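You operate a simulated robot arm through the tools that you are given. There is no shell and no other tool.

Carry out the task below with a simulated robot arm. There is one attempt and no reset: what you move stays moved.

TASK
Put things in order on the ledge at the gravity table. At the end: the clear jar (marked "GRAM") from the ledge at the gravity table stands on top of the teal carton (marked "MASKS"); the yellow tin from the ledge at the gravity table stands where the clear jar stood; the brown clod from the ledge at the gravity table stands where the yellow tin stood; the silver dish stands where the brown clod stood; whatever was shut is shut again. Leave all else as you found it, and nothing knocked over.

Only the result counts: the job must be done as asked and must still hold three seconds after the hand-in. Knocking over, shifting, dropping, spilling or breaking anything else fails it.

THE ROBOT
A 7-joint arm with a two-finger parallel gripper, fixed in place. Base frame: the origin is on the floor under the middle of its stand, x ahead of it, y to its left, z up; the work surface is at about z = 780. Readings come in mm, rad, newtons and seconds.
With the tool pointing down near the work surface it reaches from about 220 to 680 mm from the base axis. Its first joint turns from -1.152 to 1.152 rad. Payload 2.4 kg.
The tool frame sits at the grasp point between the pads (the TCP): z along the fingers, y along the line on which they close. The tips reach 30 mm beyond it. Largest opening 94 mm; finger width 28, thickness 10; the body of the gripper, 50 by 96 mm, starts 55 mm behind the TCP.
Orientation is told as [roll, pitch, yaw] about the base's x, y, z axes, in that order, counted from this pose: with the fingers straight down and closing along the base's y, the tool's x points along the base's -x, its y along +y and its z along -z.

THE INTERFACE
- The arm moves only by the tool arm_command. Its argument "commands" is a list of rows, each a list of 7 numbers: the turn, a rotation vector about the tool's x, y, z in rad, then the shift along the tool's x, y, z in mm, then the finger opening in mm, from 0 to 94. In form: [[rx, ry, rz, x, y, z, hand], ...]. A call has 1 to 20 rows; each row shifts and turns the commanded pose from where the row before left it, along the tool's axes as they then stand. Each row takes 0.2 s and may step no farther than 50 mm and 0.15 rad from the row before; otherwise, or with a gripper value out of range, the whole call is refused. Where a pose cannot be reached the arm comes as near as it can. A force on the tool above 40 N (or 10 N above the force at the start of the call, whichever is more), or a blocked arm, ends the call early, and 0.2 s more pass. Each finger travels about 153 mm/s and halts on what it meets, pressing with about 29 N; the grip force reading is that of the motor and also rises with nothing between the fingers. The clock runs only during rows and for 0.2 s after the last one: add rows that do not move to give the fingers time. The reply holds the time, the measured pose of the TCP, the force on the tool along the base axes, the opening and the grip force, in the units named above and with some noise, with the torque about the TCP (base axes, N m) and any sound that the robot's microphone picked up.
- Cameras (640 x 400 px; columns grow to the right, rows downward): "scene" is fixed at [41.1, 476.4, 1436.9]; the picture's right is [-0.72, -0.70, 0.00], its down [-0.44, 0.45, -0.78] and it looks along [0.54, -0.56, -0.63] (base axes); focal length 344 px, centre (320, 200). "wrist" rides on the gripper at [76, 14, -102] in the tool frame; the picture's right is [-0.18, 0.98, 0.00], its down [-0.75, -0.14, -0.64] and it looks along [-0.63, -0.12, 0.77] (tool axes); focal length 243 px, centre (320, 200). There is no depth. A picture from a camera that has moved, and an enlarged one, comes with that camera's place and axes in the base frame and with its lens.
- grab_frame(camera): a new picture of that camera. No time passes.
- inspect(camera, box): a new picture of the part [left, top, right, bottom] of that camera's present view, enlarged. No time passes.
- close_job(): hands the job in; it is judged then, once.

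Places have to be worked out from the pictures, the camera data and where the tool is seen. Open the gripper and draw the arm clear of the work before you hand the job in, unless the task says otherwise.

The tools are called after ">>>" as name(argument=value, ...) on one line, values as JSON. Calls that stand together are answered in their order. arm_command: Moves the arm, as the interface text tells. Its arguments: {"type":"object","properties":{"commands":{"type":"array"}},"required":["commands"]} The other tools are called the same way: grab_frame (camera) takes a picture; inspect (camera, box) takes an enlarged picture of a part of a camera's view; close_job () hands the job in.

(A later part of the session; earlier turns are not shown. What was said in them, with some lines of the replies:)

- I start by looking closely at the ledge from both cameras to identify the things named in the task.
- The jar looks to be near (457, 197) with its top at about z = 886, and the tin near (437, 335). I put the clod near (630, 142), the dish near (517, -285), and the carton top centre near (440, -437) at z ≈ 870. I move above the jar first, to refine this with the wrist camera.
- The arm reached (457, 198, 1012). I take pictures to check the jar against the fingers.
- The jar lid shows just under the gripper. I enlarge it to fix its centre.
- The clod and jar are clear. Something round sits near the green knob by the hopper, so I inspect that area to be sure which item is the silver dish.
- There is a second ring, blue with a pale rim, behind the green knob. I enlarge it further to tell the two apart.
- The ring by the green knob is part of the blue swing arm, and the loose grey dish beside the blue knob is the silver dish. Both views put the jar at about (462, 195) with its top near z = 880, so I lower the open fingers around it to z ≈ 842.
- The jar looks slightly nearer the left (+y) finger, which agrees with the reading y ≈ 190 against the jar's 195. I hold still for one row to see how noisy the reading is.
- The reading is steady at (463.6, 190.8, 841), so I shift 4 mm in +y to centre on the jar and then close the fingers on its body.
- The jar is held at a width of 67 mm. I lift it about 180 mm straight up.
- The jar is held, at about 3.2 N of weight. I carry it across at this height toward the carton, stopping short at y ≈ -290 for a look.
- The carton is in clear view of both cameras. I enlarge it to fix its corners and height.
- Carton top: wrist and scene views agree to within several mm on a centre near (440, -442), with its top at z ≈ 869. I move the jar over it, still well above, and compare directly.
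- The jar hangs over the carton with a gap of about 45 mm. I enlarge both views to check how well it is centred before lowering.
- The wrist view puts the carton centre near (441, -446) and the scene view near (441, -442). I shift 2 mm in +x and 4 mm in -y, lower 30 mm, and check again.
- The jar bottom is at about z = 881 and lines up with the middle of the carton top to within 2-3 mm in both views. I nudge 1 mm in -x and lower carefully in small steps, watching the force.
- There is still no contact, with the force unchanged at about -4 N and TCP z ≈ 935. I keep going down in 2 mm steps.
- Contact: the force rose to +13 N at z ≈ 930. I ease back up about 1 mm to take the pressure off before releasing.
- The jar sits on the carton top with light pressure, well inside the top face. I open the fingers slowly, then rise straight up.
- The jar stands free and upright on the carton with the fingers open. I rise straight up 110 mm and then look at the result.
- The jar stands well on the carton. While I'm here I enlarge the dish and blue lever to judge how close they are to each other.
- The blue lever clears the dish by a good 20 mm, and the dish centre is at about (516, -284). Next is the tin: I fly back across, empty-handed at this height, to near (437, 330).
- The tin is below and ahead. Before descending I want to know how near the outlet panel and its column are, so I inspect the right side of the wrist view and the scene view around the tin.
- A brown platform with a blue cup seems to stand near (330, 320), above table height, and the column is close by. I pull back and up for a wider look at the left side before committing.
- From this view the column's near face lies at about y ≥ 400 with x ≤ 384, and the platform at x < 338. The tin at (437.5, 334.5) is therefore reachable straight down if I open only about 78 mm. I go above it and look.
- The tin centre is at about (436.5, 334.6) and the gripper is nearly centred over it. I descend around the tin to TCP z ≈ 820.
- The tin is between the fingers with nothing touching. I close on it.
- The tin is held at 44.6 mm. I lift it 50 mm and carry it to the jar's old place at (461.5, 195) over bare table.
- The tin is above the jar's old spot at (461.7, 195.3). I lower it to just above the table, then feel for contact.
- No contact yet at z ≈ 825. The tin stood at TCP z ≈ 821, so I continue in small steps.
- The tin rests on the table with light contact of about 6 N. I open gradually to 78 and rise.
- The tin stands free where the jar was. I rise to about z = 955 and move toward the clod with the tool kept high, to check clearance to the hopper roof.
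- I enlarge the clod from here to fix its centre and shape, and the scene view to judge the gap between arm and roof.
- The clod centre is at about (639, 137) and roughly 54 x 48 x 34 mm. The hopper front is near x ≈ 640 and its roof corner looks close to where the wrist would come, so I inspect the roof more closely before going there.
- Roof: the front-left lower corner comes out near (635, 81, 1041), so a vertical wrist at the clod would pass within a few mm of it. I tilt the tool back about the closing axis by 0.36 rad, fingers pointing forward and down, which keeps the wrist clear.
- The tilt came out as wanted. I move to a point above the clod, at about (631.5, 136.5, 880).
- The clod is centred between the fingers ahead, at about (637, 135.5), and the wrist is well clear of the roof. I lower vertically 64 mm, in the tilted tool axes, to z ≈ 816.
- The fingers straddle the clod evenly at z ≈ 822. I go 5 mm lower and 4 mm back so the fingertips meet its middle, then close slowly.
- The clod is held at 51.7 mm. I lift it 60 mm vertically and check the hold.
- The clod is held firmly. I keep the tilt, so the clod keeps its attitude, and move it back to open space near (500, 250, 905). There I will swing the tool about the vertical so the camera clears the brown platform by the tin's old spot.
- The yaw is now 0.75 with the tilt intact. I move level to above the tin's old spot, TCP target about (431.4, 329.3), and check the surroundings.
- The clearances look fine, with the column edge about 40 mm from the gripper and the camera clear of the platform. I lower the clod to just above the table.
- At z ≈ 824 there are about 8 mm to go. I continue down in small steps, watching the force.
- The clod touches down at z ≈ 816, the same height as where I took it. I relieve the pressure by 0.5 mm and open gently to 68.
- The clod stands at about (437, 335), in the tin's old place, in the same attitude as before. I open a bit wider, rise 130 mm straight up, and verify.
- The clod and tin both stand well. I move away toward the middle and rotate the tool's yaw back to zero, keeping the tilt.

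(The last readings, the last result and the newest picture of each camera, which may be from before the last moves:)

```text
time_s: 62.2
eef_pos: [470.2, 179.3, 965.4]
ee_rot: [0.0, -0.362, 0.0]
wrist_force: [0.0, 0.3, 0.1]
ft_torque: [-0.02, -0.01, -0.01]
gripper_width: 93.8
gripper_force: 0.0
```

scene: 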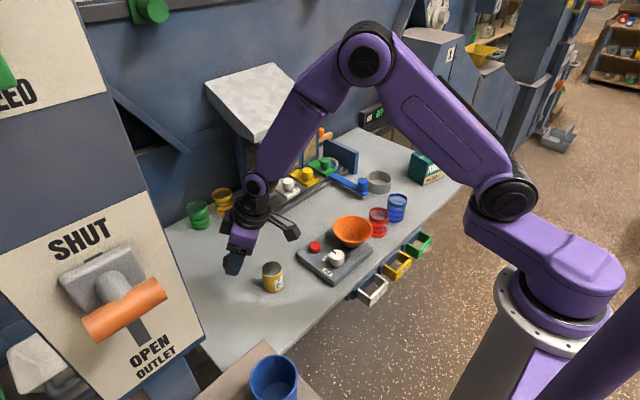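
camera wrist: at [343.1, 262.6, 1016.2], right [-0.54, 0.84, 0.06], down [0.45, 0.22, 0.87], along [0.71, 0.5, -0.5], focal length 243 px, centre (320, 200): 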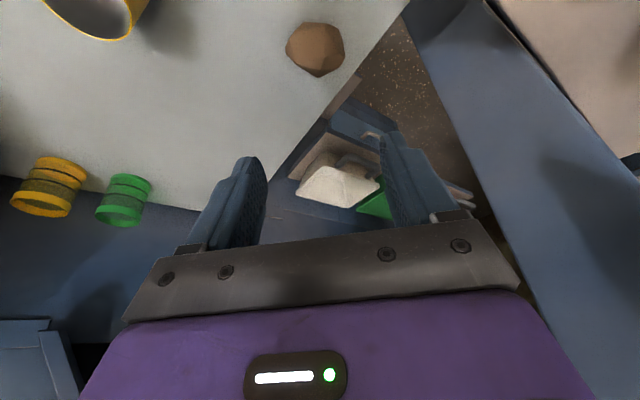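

Yaw is back at 0 with the tilt at -0.36. I cross over to above the dish at about (510, -284.5, 935), high enough to clear the orange funnel and the knobs.

>>> arm_command(commands=[[0, 0, 0, -1, -17, 0, 94], [0, 0, 0, -1.9, -33, 1, 94], [0, 0, 0, -1.9, -33, 2, 94], [0, 0, 0, -1.9, -33, 3, 94], [0, 0, 0, -1.9, -33, 3, 94], [0, 0, 0, -1.9, -33, 3, 94], [0, 0, 0, -1.9, -33, 3, 94], [0, 0, 0, -1.9, -33, 3, 94], [0, 0, 0, -1.9, -33, 3, 94], [0, 0, 0, -1.9, -33, 3, 94], [0, 0, 0, -1.9, -33, 3, 94], [0, 0, 0, -1.9, -33, 3, 94], [0, 0, 0, -1.9, -33, 4, 94], [0, 0, 0, -1.9, -33, 5, 94], [0, 0, 0, -1, -18, 3, 94], [0, 0, 0, 0, 0, 0, 94]])

>>> grab_frame(camera="wrist")

>>> grab_frame(camera="scene")

```text
time_s: 65.6
eef_pos: [510.5, -284.1, 935.4]
ee_rot: [-0.001, -0.36, 0.001]
wrist_force: [0.5, -0.2, 0.7]
ft_torque: [0.01, 0.01, 0.02]
gripper_width: 94.4
gripper_force: 0.1
```

```text
taken
camera wrist: at [402.0, -270.9, 1004.9], right [0.17, 0.98, 0.07], down [0.48, -0.14, 0.87], along [0.86, -0.12, -0.5], focal length 243 px, centre (320, 200)
```

wrist: 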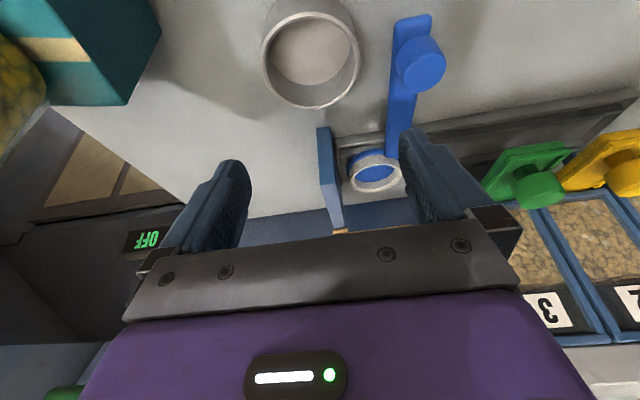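

```text
taken
```

scene: 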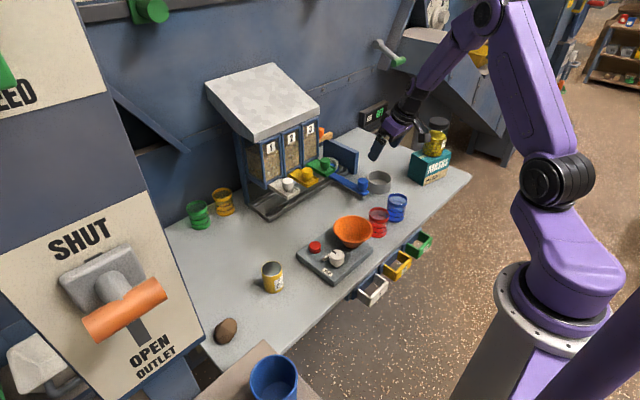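

The dish is in view with the blue lever beside it. I enlarge to measure both accurately.

>>> inspect(camera="wrist", box=[240, 0, 460, 130])

>>> inspect(camera="scene", box=[340, 160, 410, 210])

```text
2.91 times, centred on (350, 65) of wrist
camera zoom: at [402.0, -270.9, 1004.9], right [0.17, 0.98, 0.07], down [0.48, -0.14, 0.87], along [0.86, -0.12, -0.5], focal length 706 px, centre (233, 593)
```

zoom: 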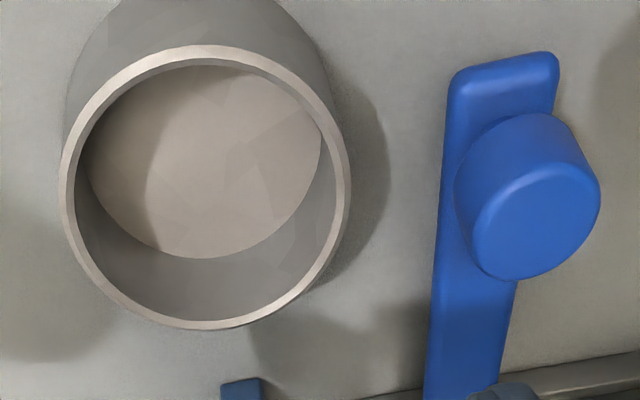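

```text
8.00 times, centred on (375, 185) of scene
camera zoom: at [41.1, 476.3, 1436.9], right [-0.72, -0.7, 0.0], down [-0.44, 0.45, -0.78], along [0.54, -0.56, -0.63], focal length 2756 px, centre (-120, 320)
```

zoom: 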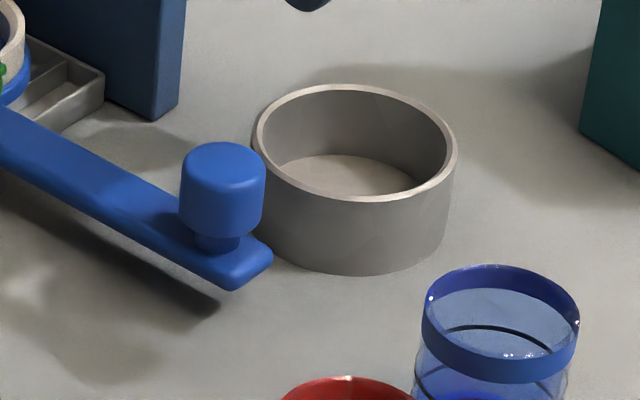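

The dish is at about (515.5, -285), 79 mm across. The lever edge is at y ≈ -218 and the knob at y ≈ -223, so with the opening at 91 the near finger passes with about 6 mm to spare on each side. I lower 60 mm first, then look again.

>>> arm_command(commands=[[0, 0, 0, 5.6, -0.35, 13.9, 91], [0, 0, 0, 5.6, -0.35, 13.9, 91], [0, 0, 0, 5.6, -0.35, 13.9, 91], [0, 0, 0, 5.6, -0.35, 13.9, 91], [0, 0, 0, 0, 0, 0, 91]])

>>> grab_frame(camera="wrist")

>>> inspect(camera="scene", box=[340, 120, 440, 210])

```text
time_s: 66.8
eef_pos: [510.1, -288.0, 873.8]
ee_rot: [0.001, -0.362, 0.0]
wrist_force: [0.5, 0.6, 0.2]
ft_torque: [0.02, -0.01, -0.02]
gripper_width: 90.9
gripper_force: 0.1
```

```text
taken
camera wrist: at [400.7, -274.0, 944.2], right [0.17, 0.98, 0.06], down [0.48, -0.14, 0.87], along [0.86, -0.12, -0.49], focal length 243 px, centre (320, 200)
```

wrist: 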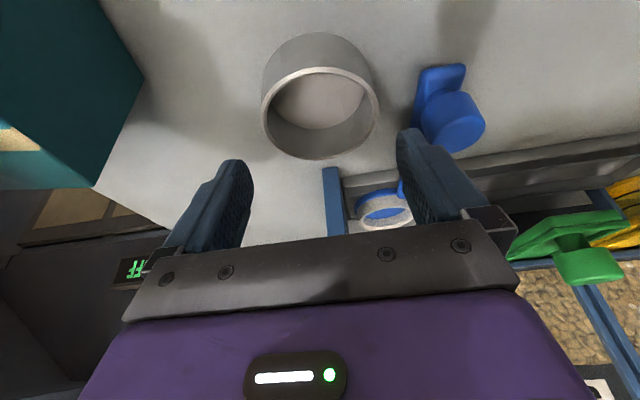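

```text
4.44 times, centred on (390, 165) of scene
camera zoom: at [41.1, 476.4, 1436.9], right [-0.72, -0.7, 0.0], down [-0.44, 0.45, -0.78], along [0.54, -0.56, -0.63], focal length 1531 px, centre (9, 356)
```

zoom: 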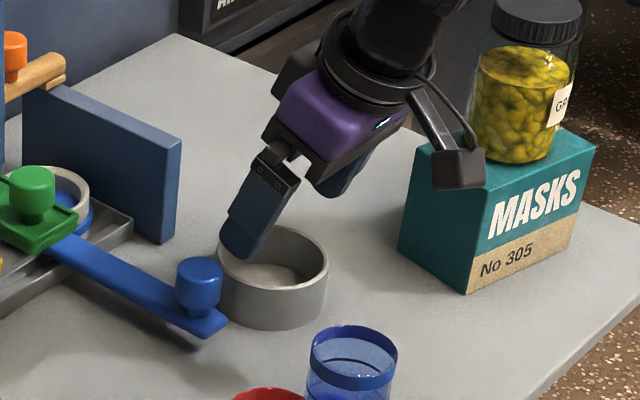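

From this closer view I refine the dish's centre relative to the fingers.

>>> inspect(camera="wrist", box=[220, 20, 500, 190])

```text
2.29 times, centred on (360, 105) of wrist
camera zoom: at [400.7, -274.0, 944.2], right [0.17, 0.98, 0.06], down [0.48, -0.14, 0.87], along [0.86, -0.12, -0.49], focal length 555 px, centre (229, 417)
```

zoom: 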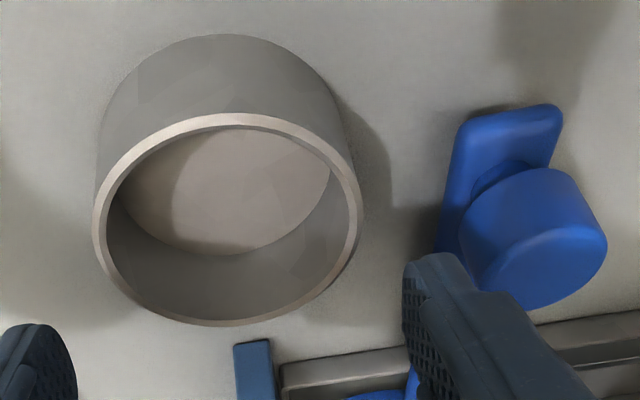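

The dish centre is at (513.5, -285.4) and the tool axis is about 1 mm to its -y side. I correct that and lower 45 mm, which brings the tips beside the rim.

>>> arm_command(commands=[[0, 0, 0, 6.07, 0.37, 13.7, 91], [0, 0, 0, 6.07, 0.37, 13.7, 91], [0, 0, 0, 6.07, 0.37, 13.7, 91], [0, 0, 0, 0, 0, 0, 91]])

>>> grab_frame(camera="wrist")

>>> inspect(camera="scene", box=[345, 150, 425, 215])

```text
time_s: 67.8
eef_pos: [506.0, -286.2, 830.7]
ee_rot: [0.0, -0.361, -0.001]
wrist_force: [0.0, 0.5, 0.0]
ft_torque: [-0.02, -0.01, 0.0]
gripper_width: 91.0
gripper_force: 0.0
```

```text
taken
camera wrist: at [397.6, -272.3, 900.7], right [0.17, 0.98, 0.06], down [0.48, -0.14, 0.87], along [0.86, -0.12, -0.49], focal length 243 px, centre (320, 200)
```

wrist: 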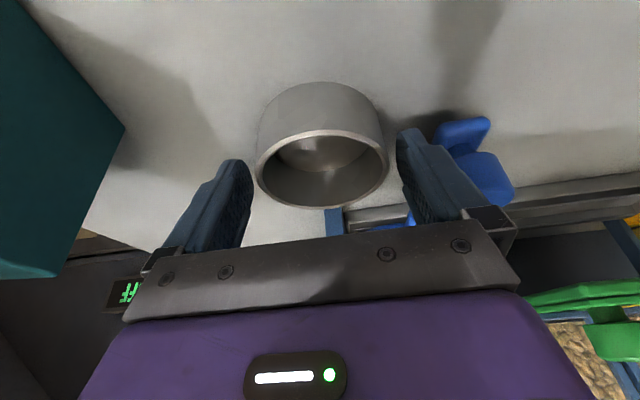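

```text
6.15 times, centred on (385, 182) of scene
camera zoom: at [41.1, 476.4, 1436.9], right [-0.72, -0.7, 0.0], down [-0.44, 0.45, -0.78], along [0.54, -0.56, -0.63], focal length 2120 px, centre (-80, 308)
```

zoom: 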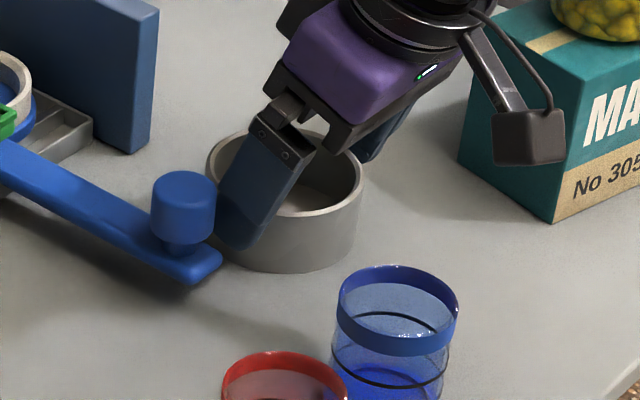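

The tips are now beside the rim. I enlarge to check the gap on each side.

>>> inspect(camera="wrist", box=[220, 70, 430, 230])

```text
2.50 times, centred on (325, 150) of wrist
camera zoom: at [397.6, -272.3, 900.7], right [0.17, 0.98, 0.06], down [0.48, -0.14, 0.87], along [0.86, -0.12, -0.49], focal length 606 px, centre (308, 325)
```

zoom: 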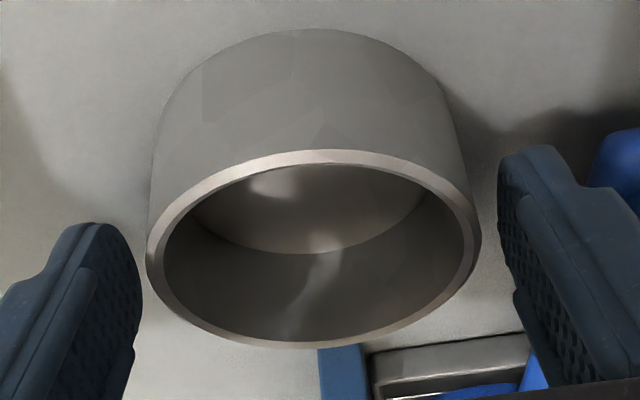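

The gaps are about 5 mm on both sides. I lower the last 14.5 mm, then close slowly on the dish.

>>> arm_command(commands=[[0, 0, 0, 2.1, 0, 6.95, 91], [0, 0, 0, 2.1, 0, 6.95, 91], [0, 0, 0, 0, 0, 0, 91]])

>>> grab_frame(camera="wrist")

```text
time_s: 68.6
eef_pos: [507.5, -286.4, 818.0]
ee_rot: [0.001, -0.359, 0.0]
wrist_force: [0.1, 0.7, -0.2]
ft_torque: [0.02, 0.02, 0.0]
gripper_width: 91.0
gripper_force: 0.0
```

```text
taken
camera wrist: at [398.9, -272.9, 886.6], right [0.17, 0.98, 0.06], down [0.48, -0.14, 0.87], along [0.86, -0.12, -0.5], focal length 243 px, centre (320, 200)
```

wrist: 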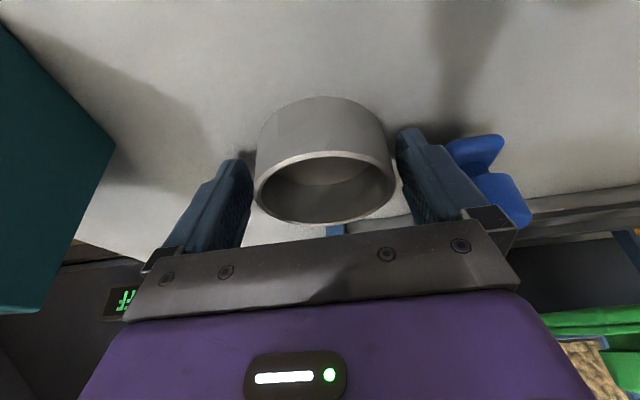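

No contact so far at z ≈ 817. I close the fingers gradually.

>>> arm_command(commands=[[0, 0, 0, 0, 0, 0, 86], [0, 0, 0, 0, 0, 0, 82], [0, 0, 0, 0, 0, 0, 78], [0, 0, 0, 0, 0, 0, 72], [0, 0, 0, 0, 0, 0, 64], [0, 0, 0, 0, 0, 0, 60], [0, 0, 0, 0, 0, 0, 60]])

>>> grab_frame(camera="wrist")

>>> inspect(camera="scene", box=[345, 150, 425, 215])

```text
time_s: 70.2
eef_pos: [508.5, -284.6, 818.1]
ee_rot: [-0.002, -0.36, 0.0]
wrist_force: [-0.7, -0.2, 0.5]
ft_torque: [0.09, 0.02, 0.04]
gripper_width: 76.6
gripper_force: 28.9
```

```text
taken
camera wrist: at [398.9, -272.9, 886.8], right [0.17, 0.98, 0.06], down [0.48, -0.14, 0.87], along [0.86, -0.12, -0.49], focal length 243 px, centre (320, 200)
```

wrist: 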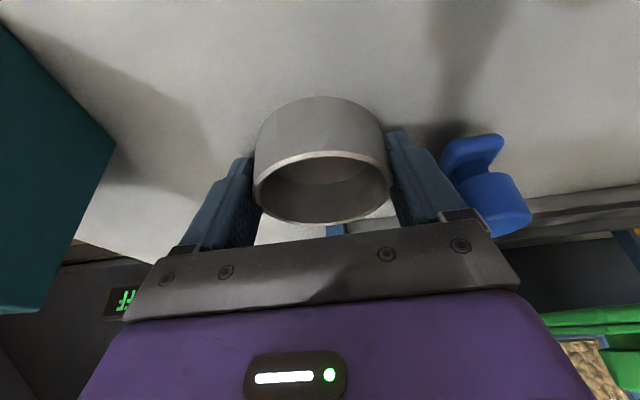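

```text
6.15 times, centred on (385, 182) of scene
camera zoom: at [41.1, 476.4, 1436.9], right [-0.72, -0.7, 0.0], down [-0.44, 0.45, -0.78], along [0.54, -0.56, -0.63], focal length 2120 px, centre (-80, 308)
```

zoom: 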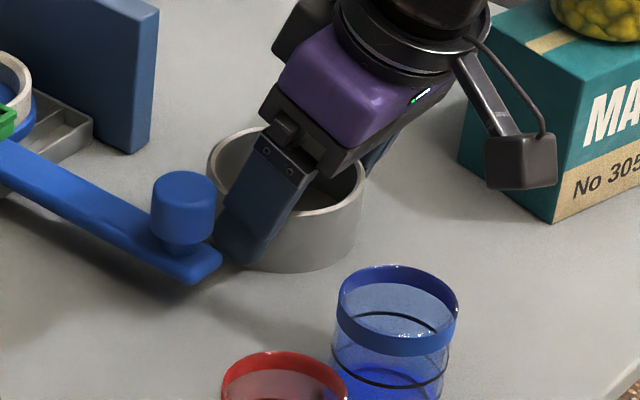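

The dish is gripped at 76.6 mm. I lift it gently 30 mm and check that it stays level.

>>> arm_command(commands=[[0, 0, 0, -1.8, 0, -4.7, 60], [0, 0, 0, -3.5, 0, -9.4, 60], [0, 0, 0, -5.3, 0, -14, 60], [0, 0, 0, 0, 0, 0, 60]])

>>> grab_frame(camera="wrist")

>>> inspect(camera="scene", box=[345, 140, 425, 205])

```text
time_s: 71.2
eef_pos: [507.8, -285.5, 848.4]
ee_rot: [0.001, -0.361, -0.001]
wrist_force: [-0.2, 0.1, -0.8]
ft_torque: [-0.02, 0.02, 0.01]
gripper_width: 76.6
gripper_force: 29.2
```

```text
taken
camera wrist: at [399.9, -272.0, 917.7], right [0.17, 0.98, 0.07], down [0.48, -0.14, 0.87], along [0.86, -0.12, -0.5], focal length 243 px, centre (320, 200)
```

wrist: 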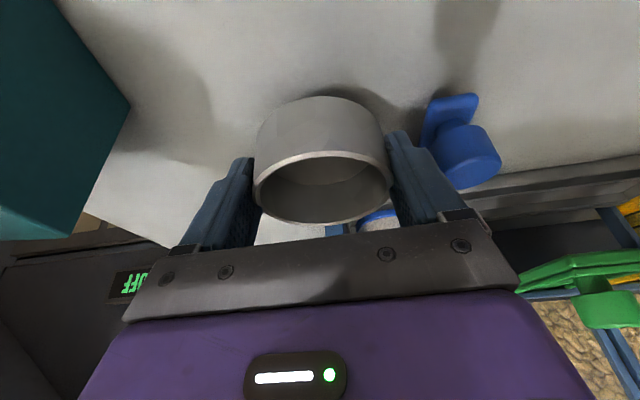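

```text
6.15 times, centred on (385, 172) of scene
camera zoom: at [41.1, 476.4, 1436.9], right [-0.72, -0.7, 0.0], down [-0.44, 0.45, -0.78], along [0.54, -0.56, -0.63], focal length 2120 px, centre (-80, 369)
```

zoom: 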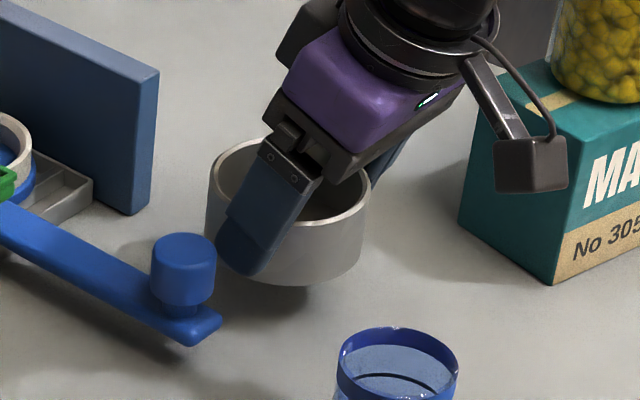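

The dish is held level. I lift it to z ≈ 970, clear of everything on the table.

>>> arm_command(commands=[[0, 0, 0, -5, 0, -13.4, 60], [0, 0, 0, -8.6, 0, -22.8, 60], [0, 0, 0, -8.6, 0, -22.8, 60], [0, 0, 0, -8.6, 0, -22.8, 60], [0, 0, 0, -8.6, 0, -22.8, 60], [0, 0, 0, -3.6, 0, -9.5, 60], [0, 0, 0, 0, 0, 0, 60]])

>>> arm_command(commands=[[0, 0, 0, 0, 12, 0, 60], [0, 0, 0, 0, 24, 0, 60], [0, 0, 0, 0, 28, 0, 60], [0, 0, 0, 0, 28, 0, 60], [0, 0, 0, 0, 28, 0, 60], [0, 0, 0, 0, 28, 0, 60], [0, 0, 0, 0, 28, 0, 60], [0, 0, 0, 0, 28, 0, 60], [0, 0, 0, 0, 28, 0, 60], [0, 0, 0, 0, 28, 0, 60], [0, 0, 0, 0, 28, 0, 60], [0, 0, 0, 0, 28, 0, 60], [0, 0, 0, 0, 28, 0, 60], [0, 0, 0, 0, 28, 0, 60], [0, 0, 0, 0, 28, 0, 60], [0, 0, 0, 0, 21, 0, 60], [0, 0, 0, 0, 0, 0, 60]])

>>> grab_frame(camera="wrist")

>>> grab_frame(camera="scene")

```text
time_s: 72.8
eef_pos: [508.4, -285.3, 968.6]
ee_rot: [-0.001, -0.359, 0.0]
wrist_force: [-0.4, -0.4, -1.1]
ft_torque: [0.0, 0.01, 0.0]
gripper_width: 76.4
gripper_force: 29.2
```

```text
time_s: 76.4
eef_pos: [508.2, 138.2, 967.6]
ee_rot: [0.0, -0.362, 0.0]
wrist_force: [0.7, 0.7, -1.4]
ft_torque: [0.0, -0.01, -0.03]
gripper_width: 76.5
gripper_force: 28.7
```

```text
taken
camera wrist: at [398.7, 151.3, 1037.6], right [0.17, 0.98, 0.06], down [0.48, -0.14, 0.87], along [0.86, -0.12, -0.5], focal length 243 px, centre (320, 200)
```

wrist: 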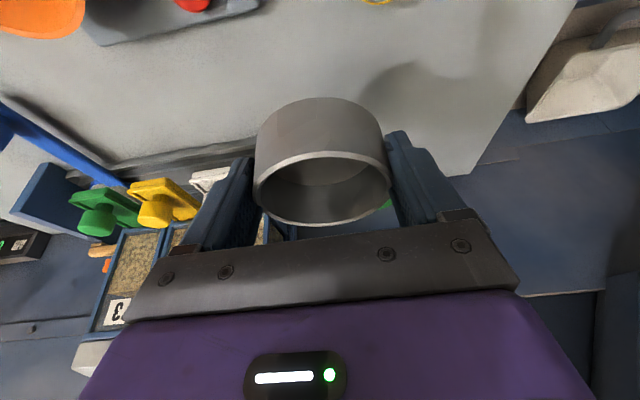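

```text
taken
```

scene: 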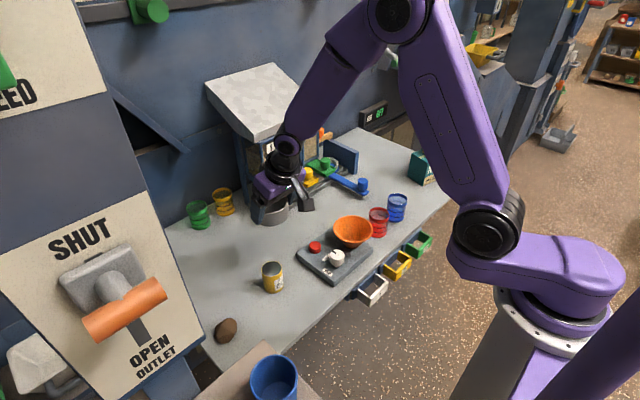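

The dish is still level, at TCP (507.8, 138.5, 968). I move it forward and down to above the clod's old spot, TCP target about (630, 136, 880).

>>> arm_command(commands=[[0, 0, 0, -7, -0.2, 10.5, 60], [0, 0, 0, -13.9, -0.5, 20.9, 60], [0, 0, 0, -13.9, -0.5, 20.9, 60], [0, 0, 0, -13.9, -0.5, 20.9, 60], [0, 0, 0, -13.9, -0.5, 20.9, 60], [0, 0, 0, -13.9, -0.5, 20.9, 60], [0, 0, 0, -7, -0.2, 10.5, 60], [0, 0, 0, 0, 0, 0, 60]])

>>> grab_frame(camera="wrist")

>>> inspect(camera="scene", box=[190, 110, 330, 260])

```text
time_s: 78.2
eef_pos: [630.5, 134.3, 882.1]
ee_rot: [0.0, -0.358, -0.001]
wrist_force: [0.0, -1.2, -1.6]
ft_torque: [0.01, -0.03, 0.0]
gripper_width: 76.1
gripper_force: 29.3
```

```text
taken
camera wrist: at [522.0, 148.6, 951.5], right [0.17, 0.98, 0.06], down [0.48, -0.14, 0.87], along [0.86, -0.12, -0.5], focal length 243 px, centre (320, 200)
```

wrist: 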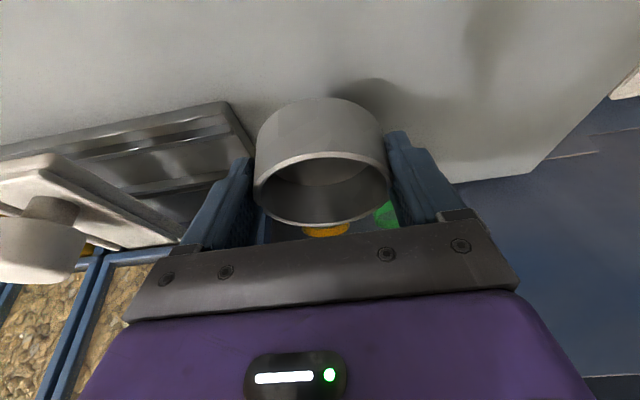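

```text
2.67 times, centred on (260, 185) of scene
camera zoom: at [41.1, 476.4, 1436.9], right [-0.72, -0.7, 0.0], down [-0.44, 0.45, -0.78], along [0.54, -0.56, -0.63], focal length 919 px, centre (480, 240)
```

zoom: 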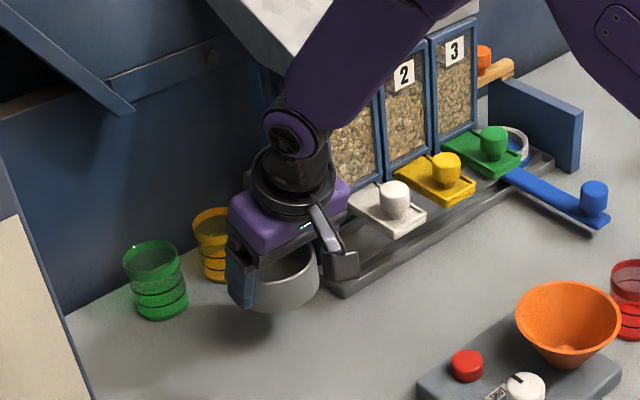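

The dish is over the clod's old place with TCP (630.6, 135.8, 882), and the tray edge is about 19 mm from the near finger. I lower 60 mm.

>>> arm_command(commands=[[0, 0, 0, 5.28, 0, 14.04, 60], [0, 0, 0, 5.28, 0, 14.04, 60], [0, 0, 0, 5.28, 0, 14.04, 60], [0, 0, 0, 5.28, 0, 14.04, 60], [0, 0, 0, 0, 0, 0, 60]])

>>> grab_frame(camera="wrist")

>>> inspect(camera="scene", box=[210, 160, 310, 260])

```text
time_s: 79.4
eef_pos: [631.0, 133.4, 820.0]
ee_rot: [0.0, -0.36, 0.0]
wrist_force: [0.4, -0.4, -0.7]
ft_torque: [-0.01, 0.02, -0.01]
gripper_width: 76.0
gripper_force: 29.2
```

```text
taken
camera wrist: at [522.0, 146.6, 890.0], right [0.17, 0.98, 0.06], down [0.48, -0.14, 0.87], along [0.86, -0.12, -0.49], focal length 243 px, centre (320, 200)
```

wrist: 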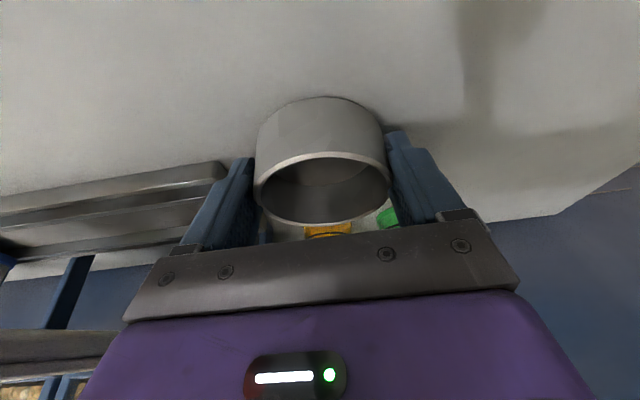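

```text
4.00 times, centred on (260, 210) of scene
camera zoom: at [41.1, 476.4, 1436.9], right [-0.72, -0.7, 0.0], down [-0.44, 0.45, -0.78], along [0.54, -0.56, -0.63], focal length 1378 px, centre (560, 160)
```

zoom: 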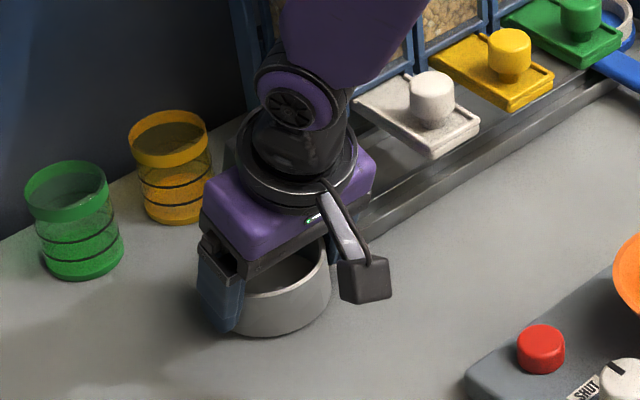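

At z ≈ 820 the y reading is about 1.5 mm low. I correct that and feel for the table in small steps.

>>> arm_command(commands=[[0, 0, 0, 0.6, 1.5, 0.6, 60], [0, 0, 0, 0, 0, 0, 60]])

>>> arm_command(commands=[[0, 0, 0, 0.45, 0, 1.2, 60], [0, 0, 0, 0, 0, 0, 60]])

>>> arm_command(commands=[[0, 0, 0, 0.35, 0, 0.94, 60], [0, 0, 0, 0, 0, 0, 60]])

```text
time_s: 80.0
eef_pos: [629.6, 135.0, 818.3]
ee_rot: [0.001, -0.359, 0.0]
wrist_force: [-0.6, 0.0, -1.3]
ft_torque: [-0.01, 0.03, 0.04]
gripper_width: 75.9
gripper_force: 29.0
```

```text
time_s: 80.6
eef_pos: [629.7, 134.7, 818.8]
ee_rot: [0.0, -0.36, -0.001]
wrist_force: [-0.2, 0.1, -0.2]
ft_torque: [0.02, -0.01, 0.03]
gripper_width: 75.7
gripper_force: 29.2
```

```text
time_s: 81.2
eef_pos: [629.9, 134.3, 817.1]
ee_rot: [0.0, -0.36, 0.0]
wrist_force: [-0.8, 0.2, -1.8]
ft_torque: [0.0, 0.01, 0.01]
gripper_width: 75.9
gripper_force: 28.9
```

No contact yet at z ≈ 817. I continue in 0.8 mm steps.

>>> arm_command(commands=[[0, 0, 0, 0.28, 0, 0.75, 60], [0, 0, 0, 0, 0, 0, 60]])

>>> arm_command(commands=[[0, 0, 0, 0.28, 0, 0.75, 60], [0, 0, 0, 0, 0, 0, 60]])

```text
time_s: 81.8
eef_pos: [630.6, 135.0, 815.9]
ee_rot: [0.0, -0.361, -0.001]
wrist_force: [-2.0, -0.5, 5.1]
ft_torque: [0.12, 0.06, 0.03]
gripper_width: 75.8
gripper_force: 28.8
```

```text
time_s: 82.4
eef_pos: [630.7, 134.8, 817.3]
ee_rot: [0.001, -0.364, 0.001]
wrist_force: [-2.6, -2.9, 19.3]
ft_torque: [-0.06, 0.05, 0.09]
gripper_width: 75.5
gripper_force: 29.1
```

The dish is firmly down, with the force at 19 N. I back off 0.7 mm and open gently to 86.

>>> arm_command(commands=[[0, 0, 0, -0.25, 0, -0.66, 60], [0, 0, 0, 0, 0, 0, 60], [0, 0, 0, 0, 0, 0, 74], [0, 0, 0, 0, 0, 0, 78], [0, 0, 0, 0, 0, 0, 82], [0, 0, 0, 0, 0, 0, 86], [0, 0, 0, 0, 0, 0, 88], [0, 0, 0, 0, 0, 0, 88]])

>>> grab_frame(camera="wrist")

>>> inspect(camera="scene", box=[210, 160, 310, 260])

```text
time_s: 84.2
eef_pos: [630.7, 133.9, 816.0]
ee_rot: [0.0, -0.36, -0.002]
wrist_force: [-0.5, -0.7, -0.3]
ft_torque: [-0.01, -0.02, 0.01]
gripper_width: 88.4
gripper_force: 0.2
```

```text
taken
camera wrist: at [521.7, 147.8, 885.7], right [0.17, 0.98, 0.06], down [0.48, -0.14, 0.87], along [0.86, -0.12, -0.5], focal length 243 px, centre (320, 200)
```

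wrist: 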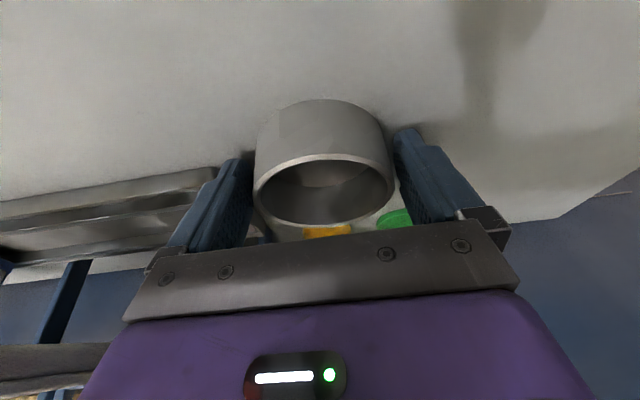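

```text
4.00 times, centred on (260, 210) of scene
camera zoom: at [41.1, 476.4, 1436.9], right [-0.72, -0.7, 0.0], down [-0.44, 0.45, -0.78], along [0.54, -0.56, -0.63], focal length 1378 px, centre (560, 160)
```

zoom: 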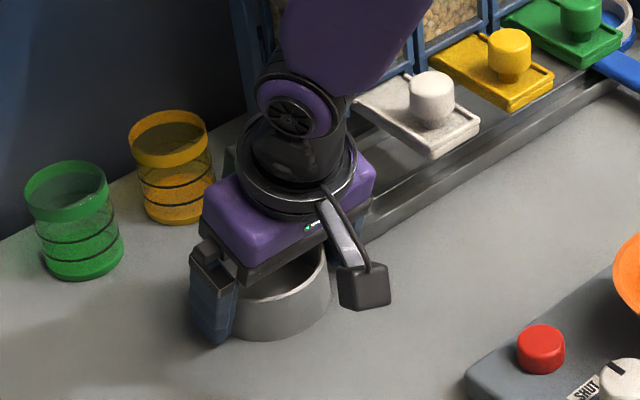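

The dish stands free. I open slightly more, to 91, and rise straight up, slowly at first.

>>> arm_command(commands=[[0, 0, 0, 0, 0, 0, 91], [0, 0, 0, -1.76, 0, -4.68, 91], [0, 0, 0, -3.52, 0, -9.36, 91], [0, 0, 0, -5.3, 0, -14, 91], [0, 0, 0, -7, 0, -18.7, 91], [0, 0, 0, -7, 0, -18.7, 91], [0, 0, 0, -7, 0, -18.7, 91], [0, 0, 0, 0, 0, 0, 91]])

>>> grab_frame(camera="wrist")

>>> inspect(camera="scene", box=[200, 140, 320, 260])

```text
time_s: 86.0
eef_pos: [629.8, 135.3, 906.4]
ee_rot: [0.0, -0.359, 0.001]
wrist_force: [0.3, 0.3, -0.3]
ft_torque: [-0.01, -0.02, 0.01]
gripper_width: 90.9
gripper_force: 0.1
```

```text
taken
camera wrist: at [521.2, 148.1, 976.2], right [0.17, 0.98, 0.06], down [0.48, -0.14, 0.87], along [0.86, -0.12, -0.5], focal length 243 px, centre (320, 200)
```

wrist: 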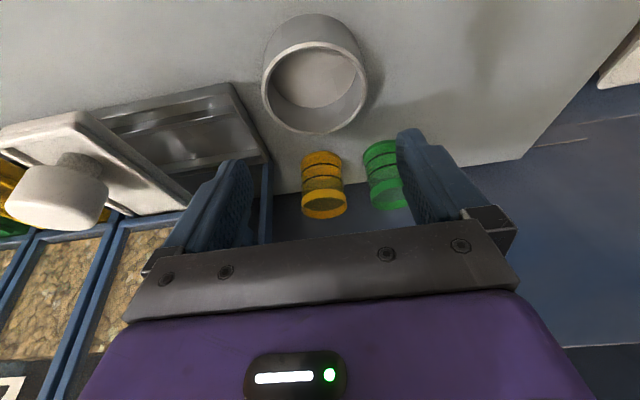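

```text
3.33 times, centred on (260, 200) of scene
camera zoom: at [41.1, 476.4, 1436.9], right [-0.72, -0.7, 0.0], down [-0.44, 0.45, -0.78], along [0.54, -0.56, -0.63], focal length 1148 px, centre (520, 200)
```

zoom: 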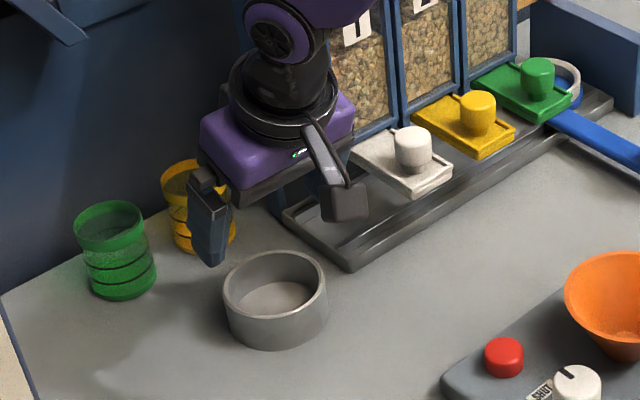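

The dish stands at about (636, 135), where the clod was. I draw the arm back and up, clear of the work, and undo the tilt.

>>> arm_command(commands=[[0, 0, 0, 8, 0, -20, 91], [0, 0, 0, 15, 0, -25, 91], [0, 0, 0, 20, 0, -25, 91], [0, 0, 0, 25, 0, -25, 91], [0, 0, 0, 25, 0, -25, 91], [0, 0, 0, 25, 0, -25, 91], [0, 0, 0, 25, 0, -20, 91], [0, 0.12, 0, 20, 0, 0, 91], [0, 0.12, 0, 20, 0, 0, 91], [0, 0.12, 0, 20, 0, 0, 91], [0, 0, 0, 20, 0, 0, 91], [0, 0, 0, 0, 0, 0, 91]])

>>> grab_frame(camera="scene")

>>> grab_frame(camera="wrist")

```text
time_s: 88.6
eef_pos: [359.6, 135.0, 997.5]
ee_rot: [-0.001, 0.0, 0.0]
wrist_force: [-0.3, 0.7, 0.3]
ft_torque: [0.04, -0.03, -0.01]
gripper_width: 91.1
gripper_force: 0.0
```

```text
taken
```

scene: 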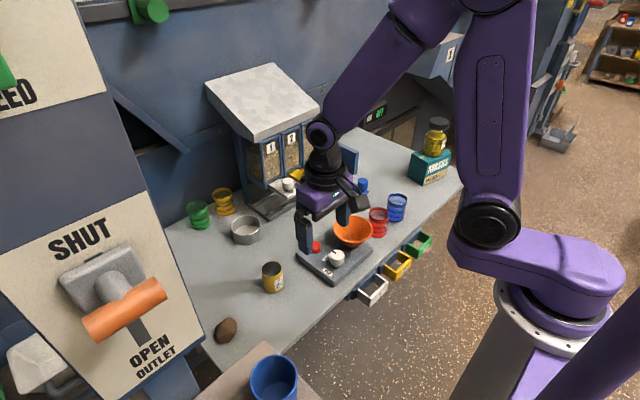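

```text
taken
camera wrist: at [281.9, 148.3, 1100.3], right [0.18, 0.98, 0.0], down [0.75, -0.14, 0.64], along [0.63, -0.12, -0.77], focal length 243 px, centre (320, 200)
```

wrist: 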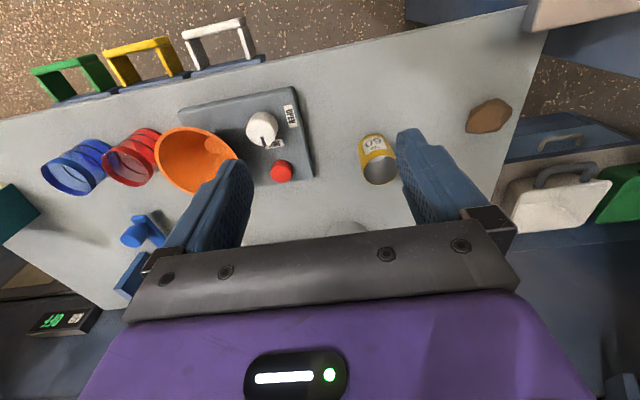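

Everything stands upright. I raise the arm a bit more so it is clear of all objects, and take close views to compare with the original places.

>>> arm_command(commands=[[0, 0, 0, 0, 0, -30, 91], [0, 0, 0, 5, 0, -40, 91], [0, 0, 0, 5, 0, -40, 91], [0, 0, 0, 0, 0, 0, 91]])

>>> inspect(camera="scene", box=[200, 230, 360, 350])

>>> inspect(camera="scene", box=[180, 160, 340, 260])

>>> inspect(camera="scene", box=[320, 110, 480, 230])

>>> grab_frame(camera="wrist")

```text
time_s: 89.6
eef_pos: [350.1, 138.2, 1108.9]
ee_rot: [-0.002, 0.002, 0.001]
wrist_force: [-0.2, 0.3, 0.0]
ft_torque: [0.03, -0.02, 0.03]
gripper_width: 91.0
gripper_force: 0.1
```

```text
3.33 times, centred on (280, 290) of scene
camera zoom: at [41.1, 476.4, 1436.9], right [-0.72, -0.7, 0.0], down [-0.44, 0.45, -0.78], along [0.54, -0.56, -0.63], focal length 1148 px, centre (453, -100)
```

zoom: 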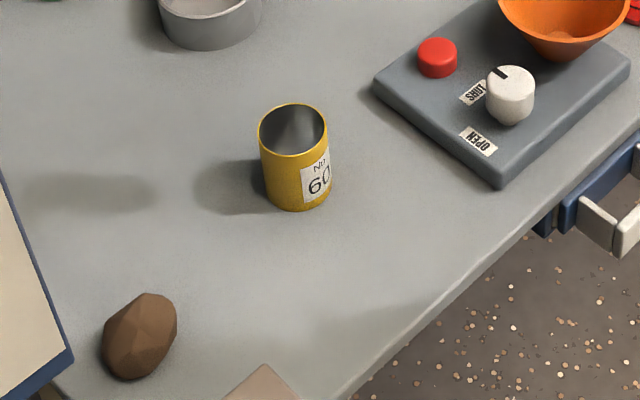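

```text
4.00 times, centred on (260, 210) of scene
camera zoom: at [41.1, 476.4, 1436.9], right [-0.72, -0.7, 0.0], down [-0.44, 0.45, -0.78], along [0.54, -0.56, -0.63], focal length 1378 px, centre (560, 160)
```

zoom: 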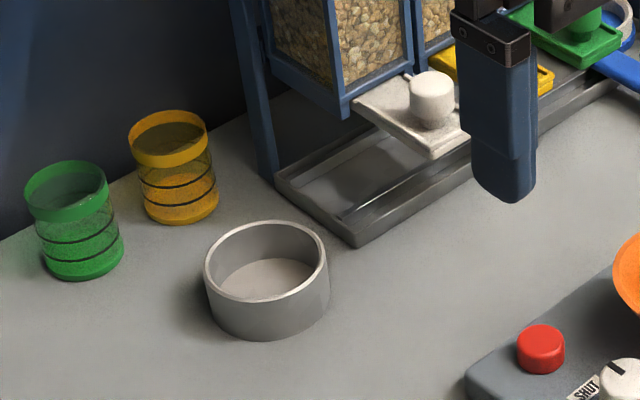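

```text
3.33 times, centred on (400, 170) of scene
camera zoom: at [41.1, 476.4, 1436.9], right [-0.72, -0.7, 0.0], down [-0.44, 0.45, -0.78], along [0.54, -0.56, -0.63], focal length 1148 px, centre (53, 300)
```

zoom: 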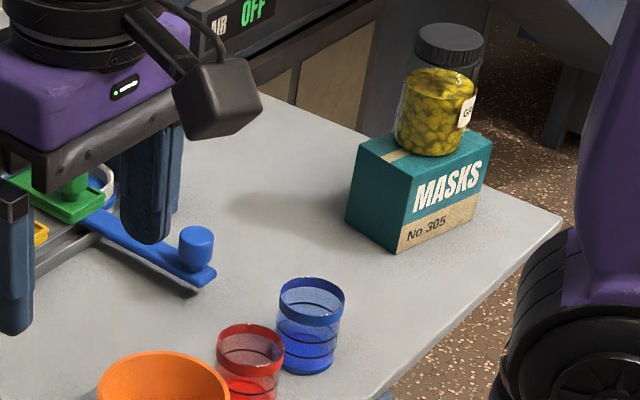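

```text
taken
camera wrist: at [273.5, 151.0, 1212.0], right [0.18, 0.98, 0.0], down [0.75, -0.14, 0.64], along [0.63, -0.12, -0.77], focal length 243 px, centre (320, 200)
```

wrist: 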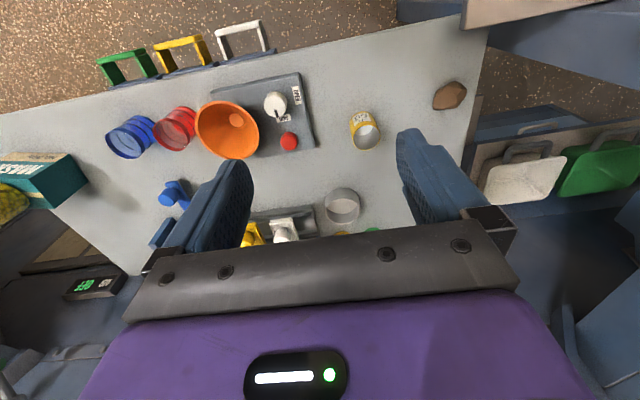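

All four things are in place. The jar is on the carton, the tin is on the jar's spot, the clod is on the tin's spot and the dish is on the clod's spot, each within a few mm. Nothing else has moved, the gripper is open and the arm is clear, so I hand the job in.

>>> close_job()

```text
The job is handed in.
```

I've handed the job in, with all four things moved as asked. In the last pictures everything stood upright:

| Item | Now stands | How close |
|---|---|---|
| Clear jar ("GRAM") | On top of the teal carton ("MASKS") | Well inside the top face |
| Yellow tin | Where the jar stood | Within about 3 mm |
| Brown clod | Where the tin stood | Within about 5 mm (the two camera views differ slightly) |
| Silver dish | Where the clod stood | Within a few mm |

- **Which dish:** I took the silver dish to be the loose grey one beside the blue lever. The only other round thing was a pale-rimmed ring on the blue swing arm, which is part of the machine.
- **Shut things:** I opened nothing, so there was nothing to shut again.
- **Everything else:** I touched nothing else, and in the last pictures the lever, cups, funnel and knobs looked the same as at the start. The gripper is open and the arm is clear of the ledge.
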